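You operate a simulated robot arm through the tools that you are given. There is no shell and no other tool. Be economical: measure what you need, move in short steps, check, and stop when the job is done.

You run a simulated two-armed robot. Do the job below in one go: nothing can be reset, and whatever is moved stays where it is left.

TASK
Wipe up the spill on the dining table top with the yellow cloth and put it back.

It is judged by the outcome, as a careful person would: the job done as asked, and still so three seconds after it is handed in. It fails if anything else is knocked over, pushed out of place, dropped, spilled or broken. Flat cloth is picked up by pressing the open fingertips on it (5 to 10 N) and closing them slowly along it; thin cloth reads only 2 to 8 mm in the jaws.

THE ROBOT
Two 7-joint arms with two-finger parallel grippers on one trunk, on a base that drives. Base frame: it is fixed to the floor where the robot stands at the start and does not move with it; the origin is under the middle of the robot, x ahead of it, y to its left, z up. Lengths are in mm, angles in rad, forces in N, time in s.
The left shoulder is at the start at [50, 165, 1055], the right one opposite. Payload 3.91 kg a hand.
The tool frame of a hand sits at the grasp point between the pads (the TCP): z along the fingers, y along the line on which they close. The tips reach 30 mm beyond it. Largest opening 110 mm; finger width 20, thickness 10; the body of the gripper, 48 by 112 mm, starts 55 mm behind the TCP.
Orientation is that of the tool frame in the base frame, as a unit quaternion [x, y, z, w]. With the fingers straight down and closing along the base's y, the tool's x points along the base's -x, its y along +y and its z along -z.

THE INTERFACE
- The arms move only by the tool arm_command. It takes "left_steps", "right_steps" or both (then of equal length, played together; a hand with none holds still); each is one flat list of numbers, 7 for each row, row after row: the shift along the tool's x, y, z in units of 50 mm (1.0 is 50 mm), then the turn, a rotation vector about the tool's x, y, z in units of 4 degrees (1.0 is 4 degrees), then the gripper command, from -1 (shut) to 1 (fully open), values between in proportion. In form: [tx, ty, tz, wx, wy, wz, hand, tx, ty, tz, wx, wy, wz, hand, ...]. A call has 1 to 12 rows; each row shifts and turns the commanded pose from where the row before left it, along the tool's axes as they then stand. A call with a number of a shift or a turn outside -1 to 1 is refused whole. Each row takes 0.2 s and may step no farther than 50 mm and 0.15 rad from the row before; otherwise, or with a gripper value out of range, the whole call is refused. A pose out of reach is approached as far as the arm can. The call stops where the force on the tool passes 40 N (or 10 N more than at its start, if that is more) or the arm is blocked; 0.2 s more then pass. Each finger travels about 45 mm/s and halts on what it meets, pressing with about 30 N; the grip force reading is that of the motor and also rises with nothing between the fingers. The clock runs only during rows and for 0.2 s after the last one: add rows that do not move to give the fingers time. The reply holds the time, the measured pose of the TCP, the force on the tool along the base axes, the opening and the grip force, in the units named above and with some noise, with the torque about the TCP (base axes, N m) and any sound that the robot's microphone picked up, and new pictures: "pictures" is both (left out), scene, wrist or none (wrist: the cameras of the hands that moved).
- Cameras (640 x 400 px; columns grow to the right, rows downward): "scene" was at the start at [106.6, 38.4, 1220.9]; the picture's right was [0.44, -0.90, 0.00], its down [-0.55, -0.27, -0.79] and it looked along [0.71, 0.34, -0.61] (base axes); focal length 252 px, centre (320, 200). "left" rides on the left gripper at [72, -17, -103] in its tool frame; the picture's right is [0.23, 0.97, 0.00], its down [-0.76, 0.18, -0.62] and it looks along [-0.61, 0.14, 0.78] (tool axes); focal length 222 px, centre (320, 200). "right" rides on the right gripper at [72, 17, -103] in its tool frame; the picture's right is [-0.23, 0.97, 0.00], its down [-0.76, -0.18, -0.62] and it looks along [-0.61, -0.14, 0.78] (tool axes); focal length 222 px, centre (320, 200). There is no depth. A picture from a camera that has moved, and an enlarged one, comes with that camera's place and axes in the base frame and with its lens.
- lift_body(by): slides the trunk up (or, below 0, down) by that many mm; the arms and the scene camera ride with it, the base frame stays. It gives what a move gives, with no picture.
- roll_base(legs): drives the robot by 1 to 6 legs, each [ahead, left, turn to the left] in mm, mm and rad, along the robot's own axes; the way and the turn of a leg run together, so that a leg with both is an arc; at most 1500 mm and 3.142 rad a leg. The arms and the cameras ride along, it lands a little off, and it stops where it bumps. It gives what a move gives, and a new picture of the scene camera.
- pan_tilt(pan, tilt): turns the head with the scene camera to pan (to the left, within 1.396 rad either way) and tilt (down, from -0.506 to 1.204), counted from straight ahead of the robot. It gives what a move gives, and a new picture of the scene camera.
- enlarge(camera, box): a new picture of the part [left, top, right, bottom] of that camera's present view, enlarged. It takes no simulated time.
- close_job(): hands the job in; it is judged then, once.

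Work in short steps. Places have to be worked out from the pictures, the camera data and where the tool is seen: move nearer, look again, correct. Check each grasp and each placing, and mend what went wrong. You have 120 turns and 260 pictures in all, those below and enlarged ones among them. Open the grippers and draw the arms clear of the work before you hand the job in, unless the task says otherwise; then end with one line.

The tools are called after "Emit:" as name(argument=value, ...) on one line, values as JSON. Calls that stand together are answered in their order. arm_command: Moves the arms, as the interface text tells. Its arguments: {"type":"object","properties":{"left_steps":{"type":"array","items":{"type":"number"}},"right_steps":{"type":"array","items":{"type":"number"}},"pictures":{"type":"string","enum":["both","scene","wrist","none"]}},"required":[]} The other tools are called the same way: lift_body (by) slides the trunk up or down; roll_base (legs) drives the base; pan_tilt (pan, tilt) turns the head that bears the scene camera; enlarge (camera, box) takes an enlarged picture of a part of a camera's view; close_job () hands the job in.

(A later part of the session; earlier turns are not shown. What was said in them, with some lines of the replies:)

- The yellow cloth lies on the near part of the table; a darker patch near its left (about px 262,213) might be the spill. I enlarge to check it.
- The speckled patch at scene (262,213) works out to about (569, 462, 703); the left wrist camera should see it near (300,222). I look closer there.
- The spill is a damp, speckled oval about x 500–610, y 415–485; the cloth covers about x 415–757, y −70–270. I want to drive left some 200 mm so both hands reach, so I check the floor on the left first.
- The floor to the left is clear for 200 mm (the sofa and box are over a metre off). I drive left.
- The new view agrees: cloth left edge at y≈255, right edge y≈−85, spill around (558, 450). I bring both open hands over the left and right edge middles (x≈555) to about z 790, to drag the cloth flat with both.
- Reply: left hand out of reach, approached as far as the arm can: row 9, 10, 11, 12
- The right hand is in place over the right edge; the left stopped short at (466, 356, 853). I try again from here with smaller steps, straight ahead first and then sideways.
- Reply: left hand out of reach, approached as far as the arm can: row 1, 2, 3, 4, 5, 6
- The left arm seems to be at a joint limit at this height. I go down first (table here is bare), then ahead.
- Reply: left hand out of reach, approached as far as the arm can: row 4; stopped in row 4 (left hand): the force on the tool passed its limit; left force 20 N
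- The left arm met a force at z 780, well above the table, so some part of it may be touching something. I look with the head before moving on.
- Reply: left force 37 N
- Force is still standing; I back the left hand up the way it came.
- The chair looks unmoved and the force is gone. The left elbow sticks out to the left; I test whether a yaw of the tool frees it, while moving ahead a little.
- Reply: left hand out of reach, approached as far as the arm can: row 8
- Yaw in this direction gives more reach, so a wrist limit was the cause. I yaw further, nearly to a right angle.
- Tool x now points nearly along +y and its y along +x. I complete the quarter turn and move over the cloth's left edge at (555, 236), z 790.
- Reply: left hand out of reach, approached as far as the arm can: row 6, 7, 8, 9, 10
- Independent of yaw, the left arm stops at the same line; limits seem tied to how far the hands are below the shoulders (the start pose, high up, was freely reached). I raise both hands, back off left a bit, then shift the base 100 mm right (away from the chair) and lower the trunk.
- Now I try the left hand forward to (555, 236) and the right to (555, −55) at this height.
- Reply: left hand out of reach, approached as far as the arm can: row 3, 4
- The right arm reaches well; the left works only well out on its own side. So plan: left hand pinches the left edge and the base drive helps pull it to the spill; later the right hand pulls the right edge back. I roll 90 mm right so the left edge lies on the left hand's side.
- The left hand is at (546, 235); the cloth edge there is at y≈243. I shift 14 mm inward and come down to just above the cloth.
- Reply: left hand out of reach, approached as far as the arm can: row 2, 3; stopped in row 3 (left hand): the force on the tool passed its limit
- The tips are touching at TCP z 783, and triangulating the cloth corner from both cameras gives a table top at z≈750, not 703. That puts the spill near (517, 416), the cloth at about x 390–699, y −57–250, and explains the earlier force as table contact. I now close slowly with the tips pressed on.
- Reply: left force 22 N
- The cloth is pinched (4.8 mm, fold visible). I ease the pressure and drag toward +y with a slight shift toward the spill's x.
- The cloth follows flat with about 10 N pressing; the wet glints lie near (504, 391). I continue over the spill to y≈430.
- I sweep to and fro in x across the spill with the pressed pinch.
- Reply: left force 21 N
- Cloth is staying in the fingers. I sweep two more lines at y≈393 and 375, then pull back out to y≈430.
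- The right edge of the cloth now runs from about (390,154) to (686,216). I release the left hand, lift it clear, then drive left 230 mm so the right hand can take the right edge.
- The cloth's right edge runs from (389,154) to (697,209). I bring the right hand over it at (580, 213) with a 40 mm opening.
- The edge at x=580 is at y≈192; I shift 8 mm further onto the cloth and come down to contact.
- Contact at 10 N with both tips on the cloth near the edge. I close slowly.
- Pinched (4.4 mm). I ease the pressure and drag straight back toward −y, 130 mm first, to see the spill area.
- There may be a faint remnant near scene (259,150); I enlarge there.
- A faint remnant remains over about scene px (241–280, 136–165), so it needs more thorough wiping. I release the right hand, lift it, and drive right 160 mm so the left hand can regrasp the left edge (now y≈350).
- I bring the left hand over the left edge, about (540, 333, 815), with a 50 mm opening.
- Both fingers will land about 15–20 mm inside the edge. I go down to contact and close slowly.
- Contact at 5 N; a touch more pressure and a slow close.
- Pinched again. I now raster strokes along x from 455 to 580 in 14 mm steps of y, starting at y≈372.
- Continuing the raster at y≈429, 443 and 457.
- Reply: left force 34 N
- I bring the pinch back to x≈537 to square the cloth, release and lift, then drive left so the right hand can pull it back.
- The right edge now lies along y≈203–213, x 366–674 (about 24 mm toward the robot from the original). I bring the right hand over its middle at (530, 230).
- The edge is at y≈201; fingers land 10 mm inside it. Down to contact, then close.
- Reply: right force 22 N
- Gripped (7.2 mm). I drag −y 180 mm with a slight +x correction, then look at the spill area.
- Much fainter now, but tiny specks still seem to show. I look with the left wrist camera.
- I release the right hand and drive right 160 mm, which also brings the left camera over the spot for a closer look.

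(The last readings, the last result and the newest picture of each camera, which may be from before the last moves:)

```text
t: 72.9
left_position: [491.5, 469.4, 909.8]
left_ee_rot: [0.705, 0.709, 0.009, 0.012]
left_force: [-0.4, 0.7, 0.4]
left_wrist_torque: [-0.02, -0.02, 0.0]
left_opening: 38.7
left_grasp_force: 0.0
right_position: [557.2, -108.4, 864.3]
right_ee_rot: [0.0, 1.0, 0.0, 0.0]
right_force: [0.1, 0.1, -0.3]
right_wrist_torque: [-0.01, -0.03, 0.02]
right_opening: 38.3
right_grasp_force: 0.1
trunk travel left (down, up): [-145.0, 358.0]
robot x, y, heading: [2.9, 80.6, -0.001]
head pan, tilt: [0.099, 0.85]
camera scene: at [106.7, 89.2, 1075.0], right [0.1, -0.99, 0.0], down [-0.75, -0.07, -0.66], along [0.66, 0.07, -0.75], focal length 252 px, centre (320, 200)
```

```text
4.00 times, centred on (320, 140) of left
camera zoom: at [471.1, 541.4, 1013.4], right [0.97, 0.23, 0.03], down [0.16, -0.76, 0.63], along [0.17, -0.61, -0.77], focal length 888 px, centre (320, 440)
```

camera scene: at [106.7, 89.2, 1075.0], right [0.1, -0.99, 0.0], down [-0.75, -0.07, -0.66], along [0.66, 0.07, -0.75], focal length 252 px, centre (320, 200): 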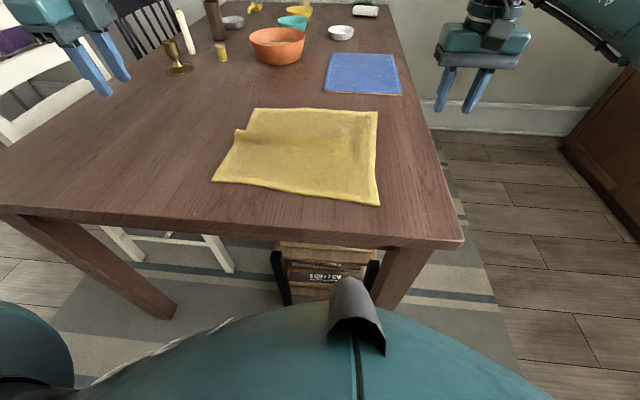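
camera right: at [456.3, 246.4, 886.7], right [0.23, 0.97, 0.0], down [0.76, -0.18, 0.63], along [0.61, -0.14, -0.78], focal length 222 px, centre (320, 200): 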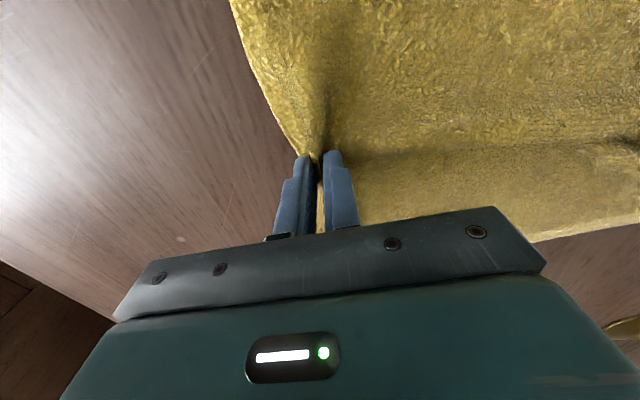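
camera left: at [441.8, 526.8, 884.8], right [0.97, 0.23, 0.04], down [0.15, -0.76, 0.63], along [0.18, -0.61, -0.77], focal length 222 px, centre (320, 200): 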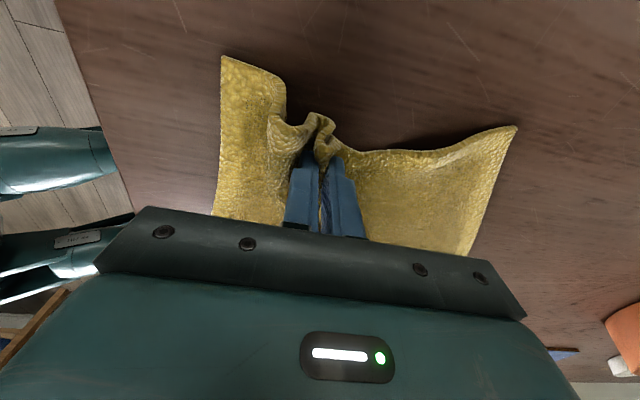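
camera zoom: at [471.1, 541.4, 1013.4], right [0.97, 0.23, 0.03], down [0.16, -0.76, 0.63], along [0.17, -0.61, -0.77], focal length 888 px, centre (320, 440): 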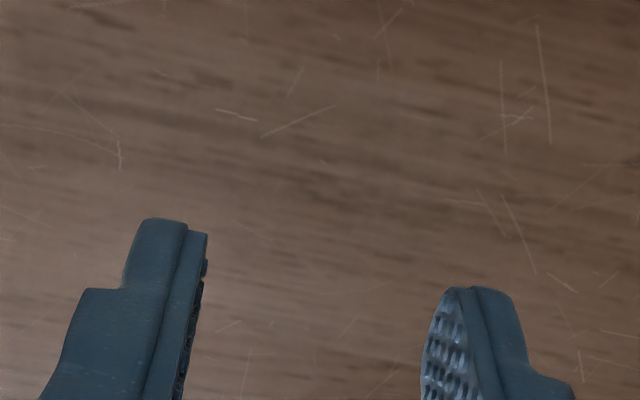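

From above it looks clean. I cross-check once more with the scene camera from this angle, where the glints would show.

Emit:
enlarge(camera="scene", box=[140, 116, 236, 176])

Emit:
enlarge(camera="left", box=[290, 120, 370, 170])

```text
6.67 times, centred on (188, 146) of scene
camera zoom: at [106.7, 89.2, 1075.0], right [0.1, -0.99, 0.0], down [-0.75, -0.07, -0.66], along [0.66, 0.07, -0.75], focal length 1679 px, centre (1200, 560)
```

zoom: 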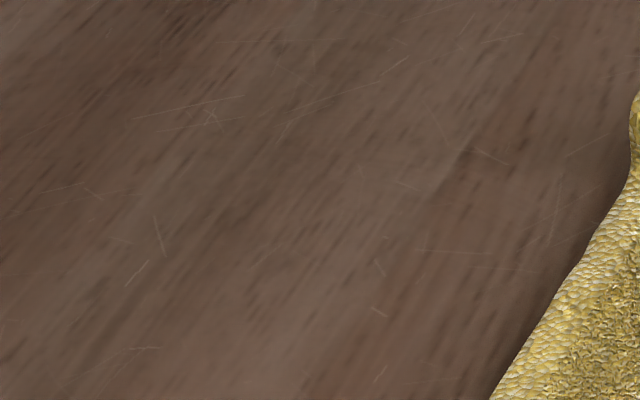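

```text
8.00 times, centred on (330, 145) of left
camera zoom: at [471.1, 541.4, 1013.4], right [0.97, 0.23, 0.03], down [0.16, -0.76, 0.63], along [0.17, -0.61, -0.77], focal length 1777 px, centre (240, 640)
```

zoom: 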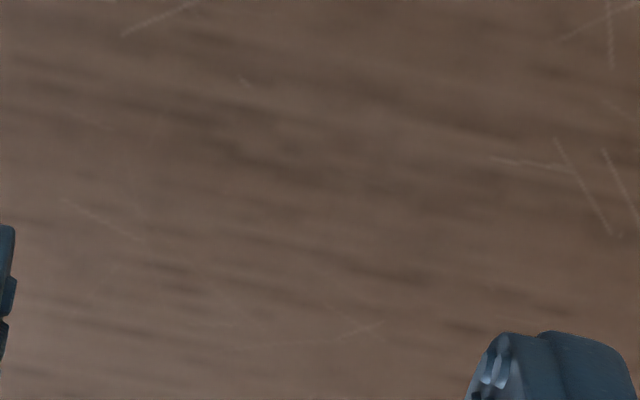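

The surface looks clean from every view now. The cloth must go a further ~67 mm toward −y; right edge now at y≈9. I bring the right hand over the right edge at (550, 37).

Emit:
arm_command(right_steps=[0.035, 0.72, 0.21, 0, 0, 0, -0.27, 0.035, 0.72, 0.21, 0, 0, 0, -0.27, 0.035, 0.72, 0.21, 0, 0, 0, -0.27, 0.035, 0.74, 0.21, 0, 0, 0, -0.27], pictures="wrist")

```text
t: 73.9
left_position: [491.1, 469.2, 910.8]
left_ee_rot: [0.705, 0.709, 0.008, 0.012]
left_force: [-0.5, 0.1, 0.4]
left_wrist_torque: [0.02, 0.03, -0.03]
left_opening: 38.4
left_grasp_force: 0.0
right_position: [549.0, 38.2, 821.3]
right_ee_rot: [0.0, 1.0, 0.0, -0.001]
right_force: [0.1, 1.4, -0.8]
right_wrist_torque: [0.05, 0.04, 0.0]
right_opening: 40.0
right_grasp_force: 0.1
trunk travel left (down, up): [-145.0, 358.0]
robot x, y, heading: [-0.5, 81.6, -0.002]
head pan, tilt: [0.099, 0.85]
camera right: at [477.0, 53.5, 926.1], right [0.23, 0.97, 0.0], down [0.76, -0.18, 0.62], along [0.61, -0.14, -0.78], focal length 222 px, centre (320, 200)
```

right: 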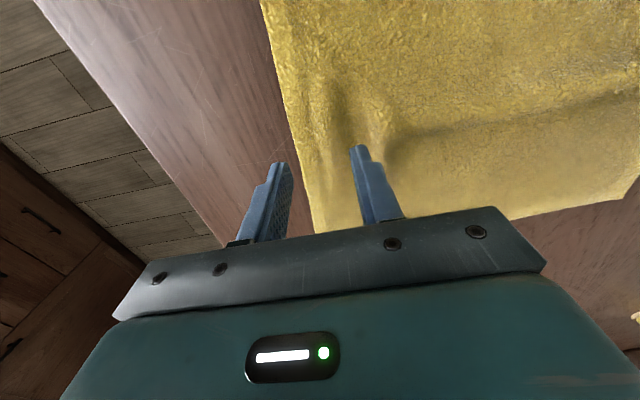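

Edge and old ridge are seen between the fingers. I go down to contact and close.

Emit:
arm_command(right_steps=[0, 0, 0.3, 0, 0, 0, -0.27, 0, 0, 0.3, 0, 0, 0, -0.27, 0, 0, 0.13, 0, 0, 0, -0.27, 0, 0, 0.04, 0, 0, 0, -0.27], pictures="none")

Emit:
arm_command(right_steps=[0, 0, 0, 0, 0, 0, -0.37, 0, 0, 0, 0, 0, 0, -0.47, 0, 0, 0, 0, 0, 0, -0.57, 0, 0, 0, 0, 0, 0, -0.67, 0, 0, 0, 0, 0, 0, -0.77, 0, 0, 0, 0, 0, 0, -0.87, 0, 0, 0, 0, 0, 0, -1, 0, 0, 0, 0, 0, 0, -1, 0, 0, 0, 0, 0, 0, -1], pictures="none")

```text
t: 74.9
left_position: [490.6, 469.3, 911.7]
left_ee_rot: [0.705, 0.709, 0.009, 0.013]
left_force: [0.2, -0.1, -0.4]
left_wrist_torque: [-0.05, 0.03, -0.01]
left_opening: 38.5
left_grasp_force: 0.1
right_position: [549.3, 36.7, 784.5]
right_ee_rot: [0.0, 1.0, 0.0, 0.0]
right_force: [-0.5, 0.2, 1.6]
right_wrist_torque: [0.04, -0.01, -0.04]
right_opening: 40.1
right_grasp_force: 0.0
trunk travel left (down, up): [-145.0, 358.0]
robot x, y, heading: [4.3, 80.6, -0.0]
head pan, tilt: [0.099, 0.85]
```

```text
t: 76.9
left_position: [490.7, 468.6, 911.3]
left_ee_rot: [0.705, 0.709, 0.01, 0.013]
left_force: [-0.2, -0.4, 0.9]
left_wrist_torque: [-0.02, 0.01, -0.02]
left_opening: 38.5
left_grasp_force: 0.2
right_position: [549.4, 36.6, 784.3]
right_ee_rot: [0.0, 1.0, -0.001, 0.001]
right_force: [-0.2, -0.5, 3.7]
right_wrist_torque: [-0.02, -0.02, 0.05]
right_opening: 4.0
right_grasp_force: 30.3
trunk travel left (down, up): [-145.0, 358.0]
robot x, y, heading: [1.7, 78.8, 0.001]
head pan, tilt: [0.099, 0.85]
```

Reads 4 mm. I lift slightly and drag 70 mm toward −y, then check.

Emit:
arm_command(right_steps=[0, 0, -0.02, 0, 0, 0, -1, -0.02, -0.35, 0, 0, 0, 0, -1, -0.02, -0.35, 0, 0, 0, 0, -1, -0.02, -0.35, 0, 0, 0, 0, -1, -0.02, -0.35, 0, 0, 0, 0, -1], pictures="both")

```text
t: 78.1
left_position: [490.6, 468.9, 911.3]
left_ee_rot: [0.704, 0.71, 0.008, 0.013]
left_force: [-0.4, -0.7, -2.0]
left_wrist_torque: [-0.01, -0.01, 0.01]
left_opening: 38.7
left_grasp_force: 0.0
right_position: [552.9, -32.2, 785.0]
right_ee_rot: [-0.001, 1.0, 0.0, 0.0]
right_force: [-0.2, 0.4, 0.5]
right_wrist_torque: [0.04, 0.02, 0.02]
right_opening: 3.9
right_grasp_force: 29.5
trunk travel left (down, up): [-145.0, 358.0]
robot x, y, heading: [0.6, 81.4, -0.0]
head pan, tilt: [0.099, 0.85]
camera scene: at [106.7, 89.4, 1075.0], right [0.1, -0.99, 0.0], down [-0.75, -0.07, -0.66], along [0.66, 0.07, -0.75], focal length 252 px, centre (320, 200)
camera right: at [480.2, -17.0, 889.2], right [0.23, 0.97, 0.0], down [0.76, -0.18, 0.62], along [0.61, -0.14, -0.78], focal length 222 px, centre (320, 200)
```

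scene: 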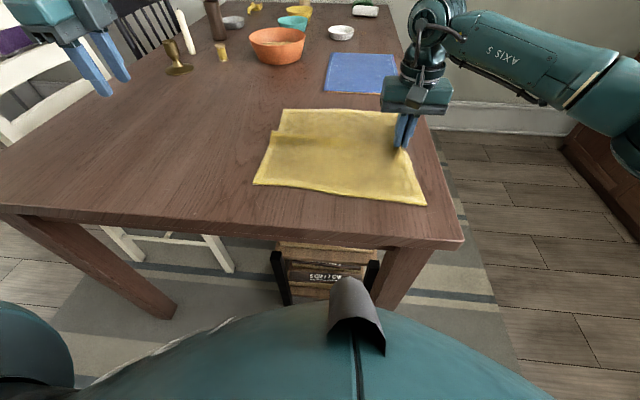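
right: 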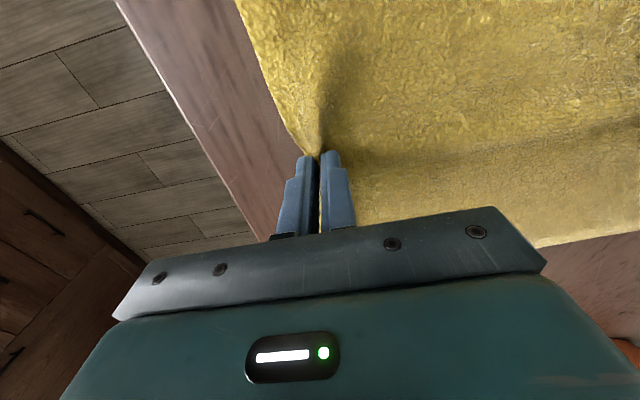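

Cloth corners now are within about 20 mm of their original places. I release and lift both hands clear, then drive left to re-inspect the spill from the angle where specks showed before.

Emit:
arm_command(right_steps=[0, 0, 0, 0, 0, 0, -0.6, 0, 0, 0, 0, 0, 0, -0.4, 0, 0, -0.3, 0, 0, 0, -0.2, 0, 0, -0.8, 0, 0, 0, 0, 0, 0, -0.8, 0, 0, 0, 0, 0, -0.4, -0.3, 0, 0, 0, 0], pictures="none")

Emit:
roll_base(legs=[[0, 160, 0]])

Emit:
enlarge(camera="scene", box=[220, 120, 300, 170])

```text
t: 79.5
left_position: [491.9, 469.0, 910.6]
left_ee_rot: [0.705, 0.709, 0.008, 0.012]
left_force: [-0.5, -0.5, -0.2]
left_wrist_torque: [0.01, -0.01, 0.01]
left_opening: 38.7
left_grasp_force: 0.1
right_position: [552.5, -53.4, 896.2]
right_ee_rot: [0.0, 1.0, 0.0, 0.0]
right_force: [-0.6, -0.3, -0.3]
right_wrist_torque: [-0.01, -0.02, 0.02]
right_opening: 55.0
right_grasp_force: 0.0
trunk travel left (down, up): [-145.0, 358.0]
robot x, y, heading: [-3.2, 81.9, 0.002]
head pan, tilt: [0.099, 0.85]
```

```text
t: 80.9
left_position: [491.1, 629.5, 911.0]
left_ee_rot: [0.705, 0.709, 0.009, 0.012]
left_force: [-0.7, 1.6, 0.5]
left_wrist_torque: [-0.01, 0.01, 0.03]
left_opening: 38.4
left_grasp_force: 0.1
right_position: [552.4, 105.0, 895.2]
right_ee_rot: [-0.001, 1.0, 0.0, 0.0]
right_force: [-0.9, 0.0, 0.1]
right_wrist_torque: [0.02, 0.01, -0.01]
right_opening: 54.9
right_grasp_force: 0.1
trunk travel left (down, up): [-145.0, 358.0]
robot x, y, heading: [-1.3, 241.3, -0.0]
head pan, tilt: [0.099, 0.85]
camera scene: at [106.6, 248.9, 1075.0], right [0.1, -0.99, 0.0], down [-0.75, -0.08, -0.66], along [0.66, 0.07, -0.75], focal length 252 px, centre (320, 200)
```

scene: 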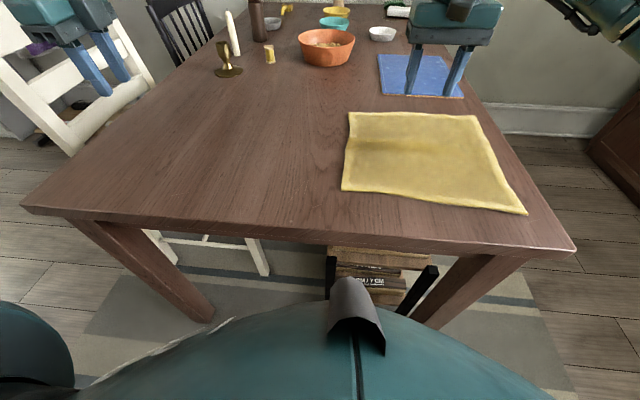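

```text
8.00 times, centred on (260, 145) of scene
camera zoom: at [106.6, 248.9, 1075.0], right [0.1, -0.99, 0.0], down [-0.75, -0.08, -0.66], along [0.66, 0.07, -0.75], focal length 2014 px, centre (800, 640)
```

zoom: 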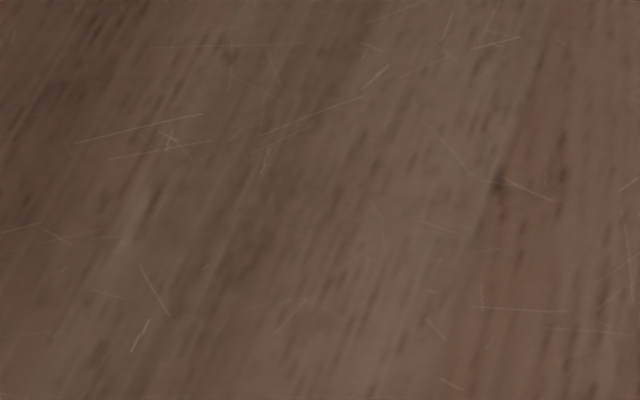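

The spill spot is clean from this angle too, and the cloth lies flat in its place. I open the grippers and draw both arms back and up.

Emit:
arm_command(left_steps=[0, -0.4, -0.4, 0, 0, 0, 0.5, 0, -0.4, -0.4, 0, 0, 0, 0.5, 0, -0.4, -0.4, 0, 0, 0, 0.5, 0, -0.4, 0, 0, 0, 0, 0.5, 0, -0.4, 0, 0, 0, 0, 0.5], right_steps=[0.3, -0.6, -0.4, 0, 0, 0, 0.5, 0.3, -0.6, -0.4, 0, 0, 0, 0.5, 0.3, -0.6, -0.4, 0, 0, 0, 0.5, 0.3, -0.6, -0.4, 0, 0, 0, 0.5, 0.3, -0.6, -0.4, 0, 0, 0, 0.5], pictures="scene")

```text
t: 82.1
left_position: [388.3, 627.9, 967.7]
left_ee_rot: [0.705, 0.709, 0.008, 0.012]
left_force: [0.5, 0.1, 1.1]
left_wrist_torque: [-0.01, 0.0, 0.01]
left_opening: 82.6
left_grasp_force: 0.0
right_position: [479.7, -44.9, 996.1]
right_ee_rot: [0.0, 1.0, 0.0, -0.001]
right_force: [1.2, 0.1, -0.7]
right_wrist_torque: [-0.01, 0.0, -0.01]
right_opening: 82.5
right_grasp_force: 0.0
trunk travel left (down, up): [-145.0, 358.0]
robot x, y, heading: [5.1, 239.8, 0.001]
head pan, tilt: [0.099, 0.85]
camera scene: at [106.4, 248.8, 1075.0], right [0.1, -0.99, 0.0], down [-0.75, -0.08, -0.66], along [0.66, 0.07, -0.75], focal length 252 px, centre (320, 200)
```

scene: 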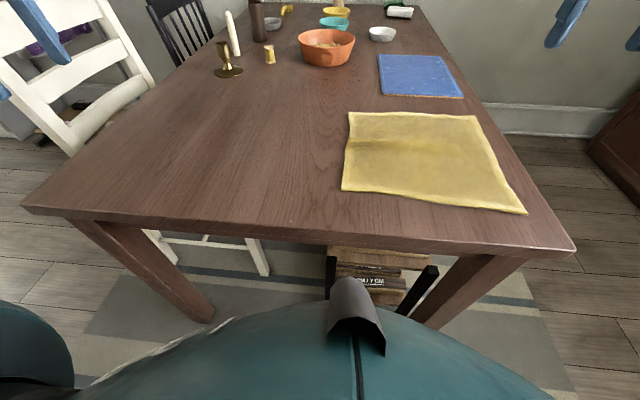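

Everything else stands as before, the table is clean and the cloth is back flat in its place; I hand in.

Emit:
close_job()

```text
The job is handed in.
```

I wiped up the spill with the yellow cloth. The last pictures show no trace of it, and the cloth is flat again with its corners about 20 mm from where they started and a slight pleat on its left side; nothing else on the table moved.
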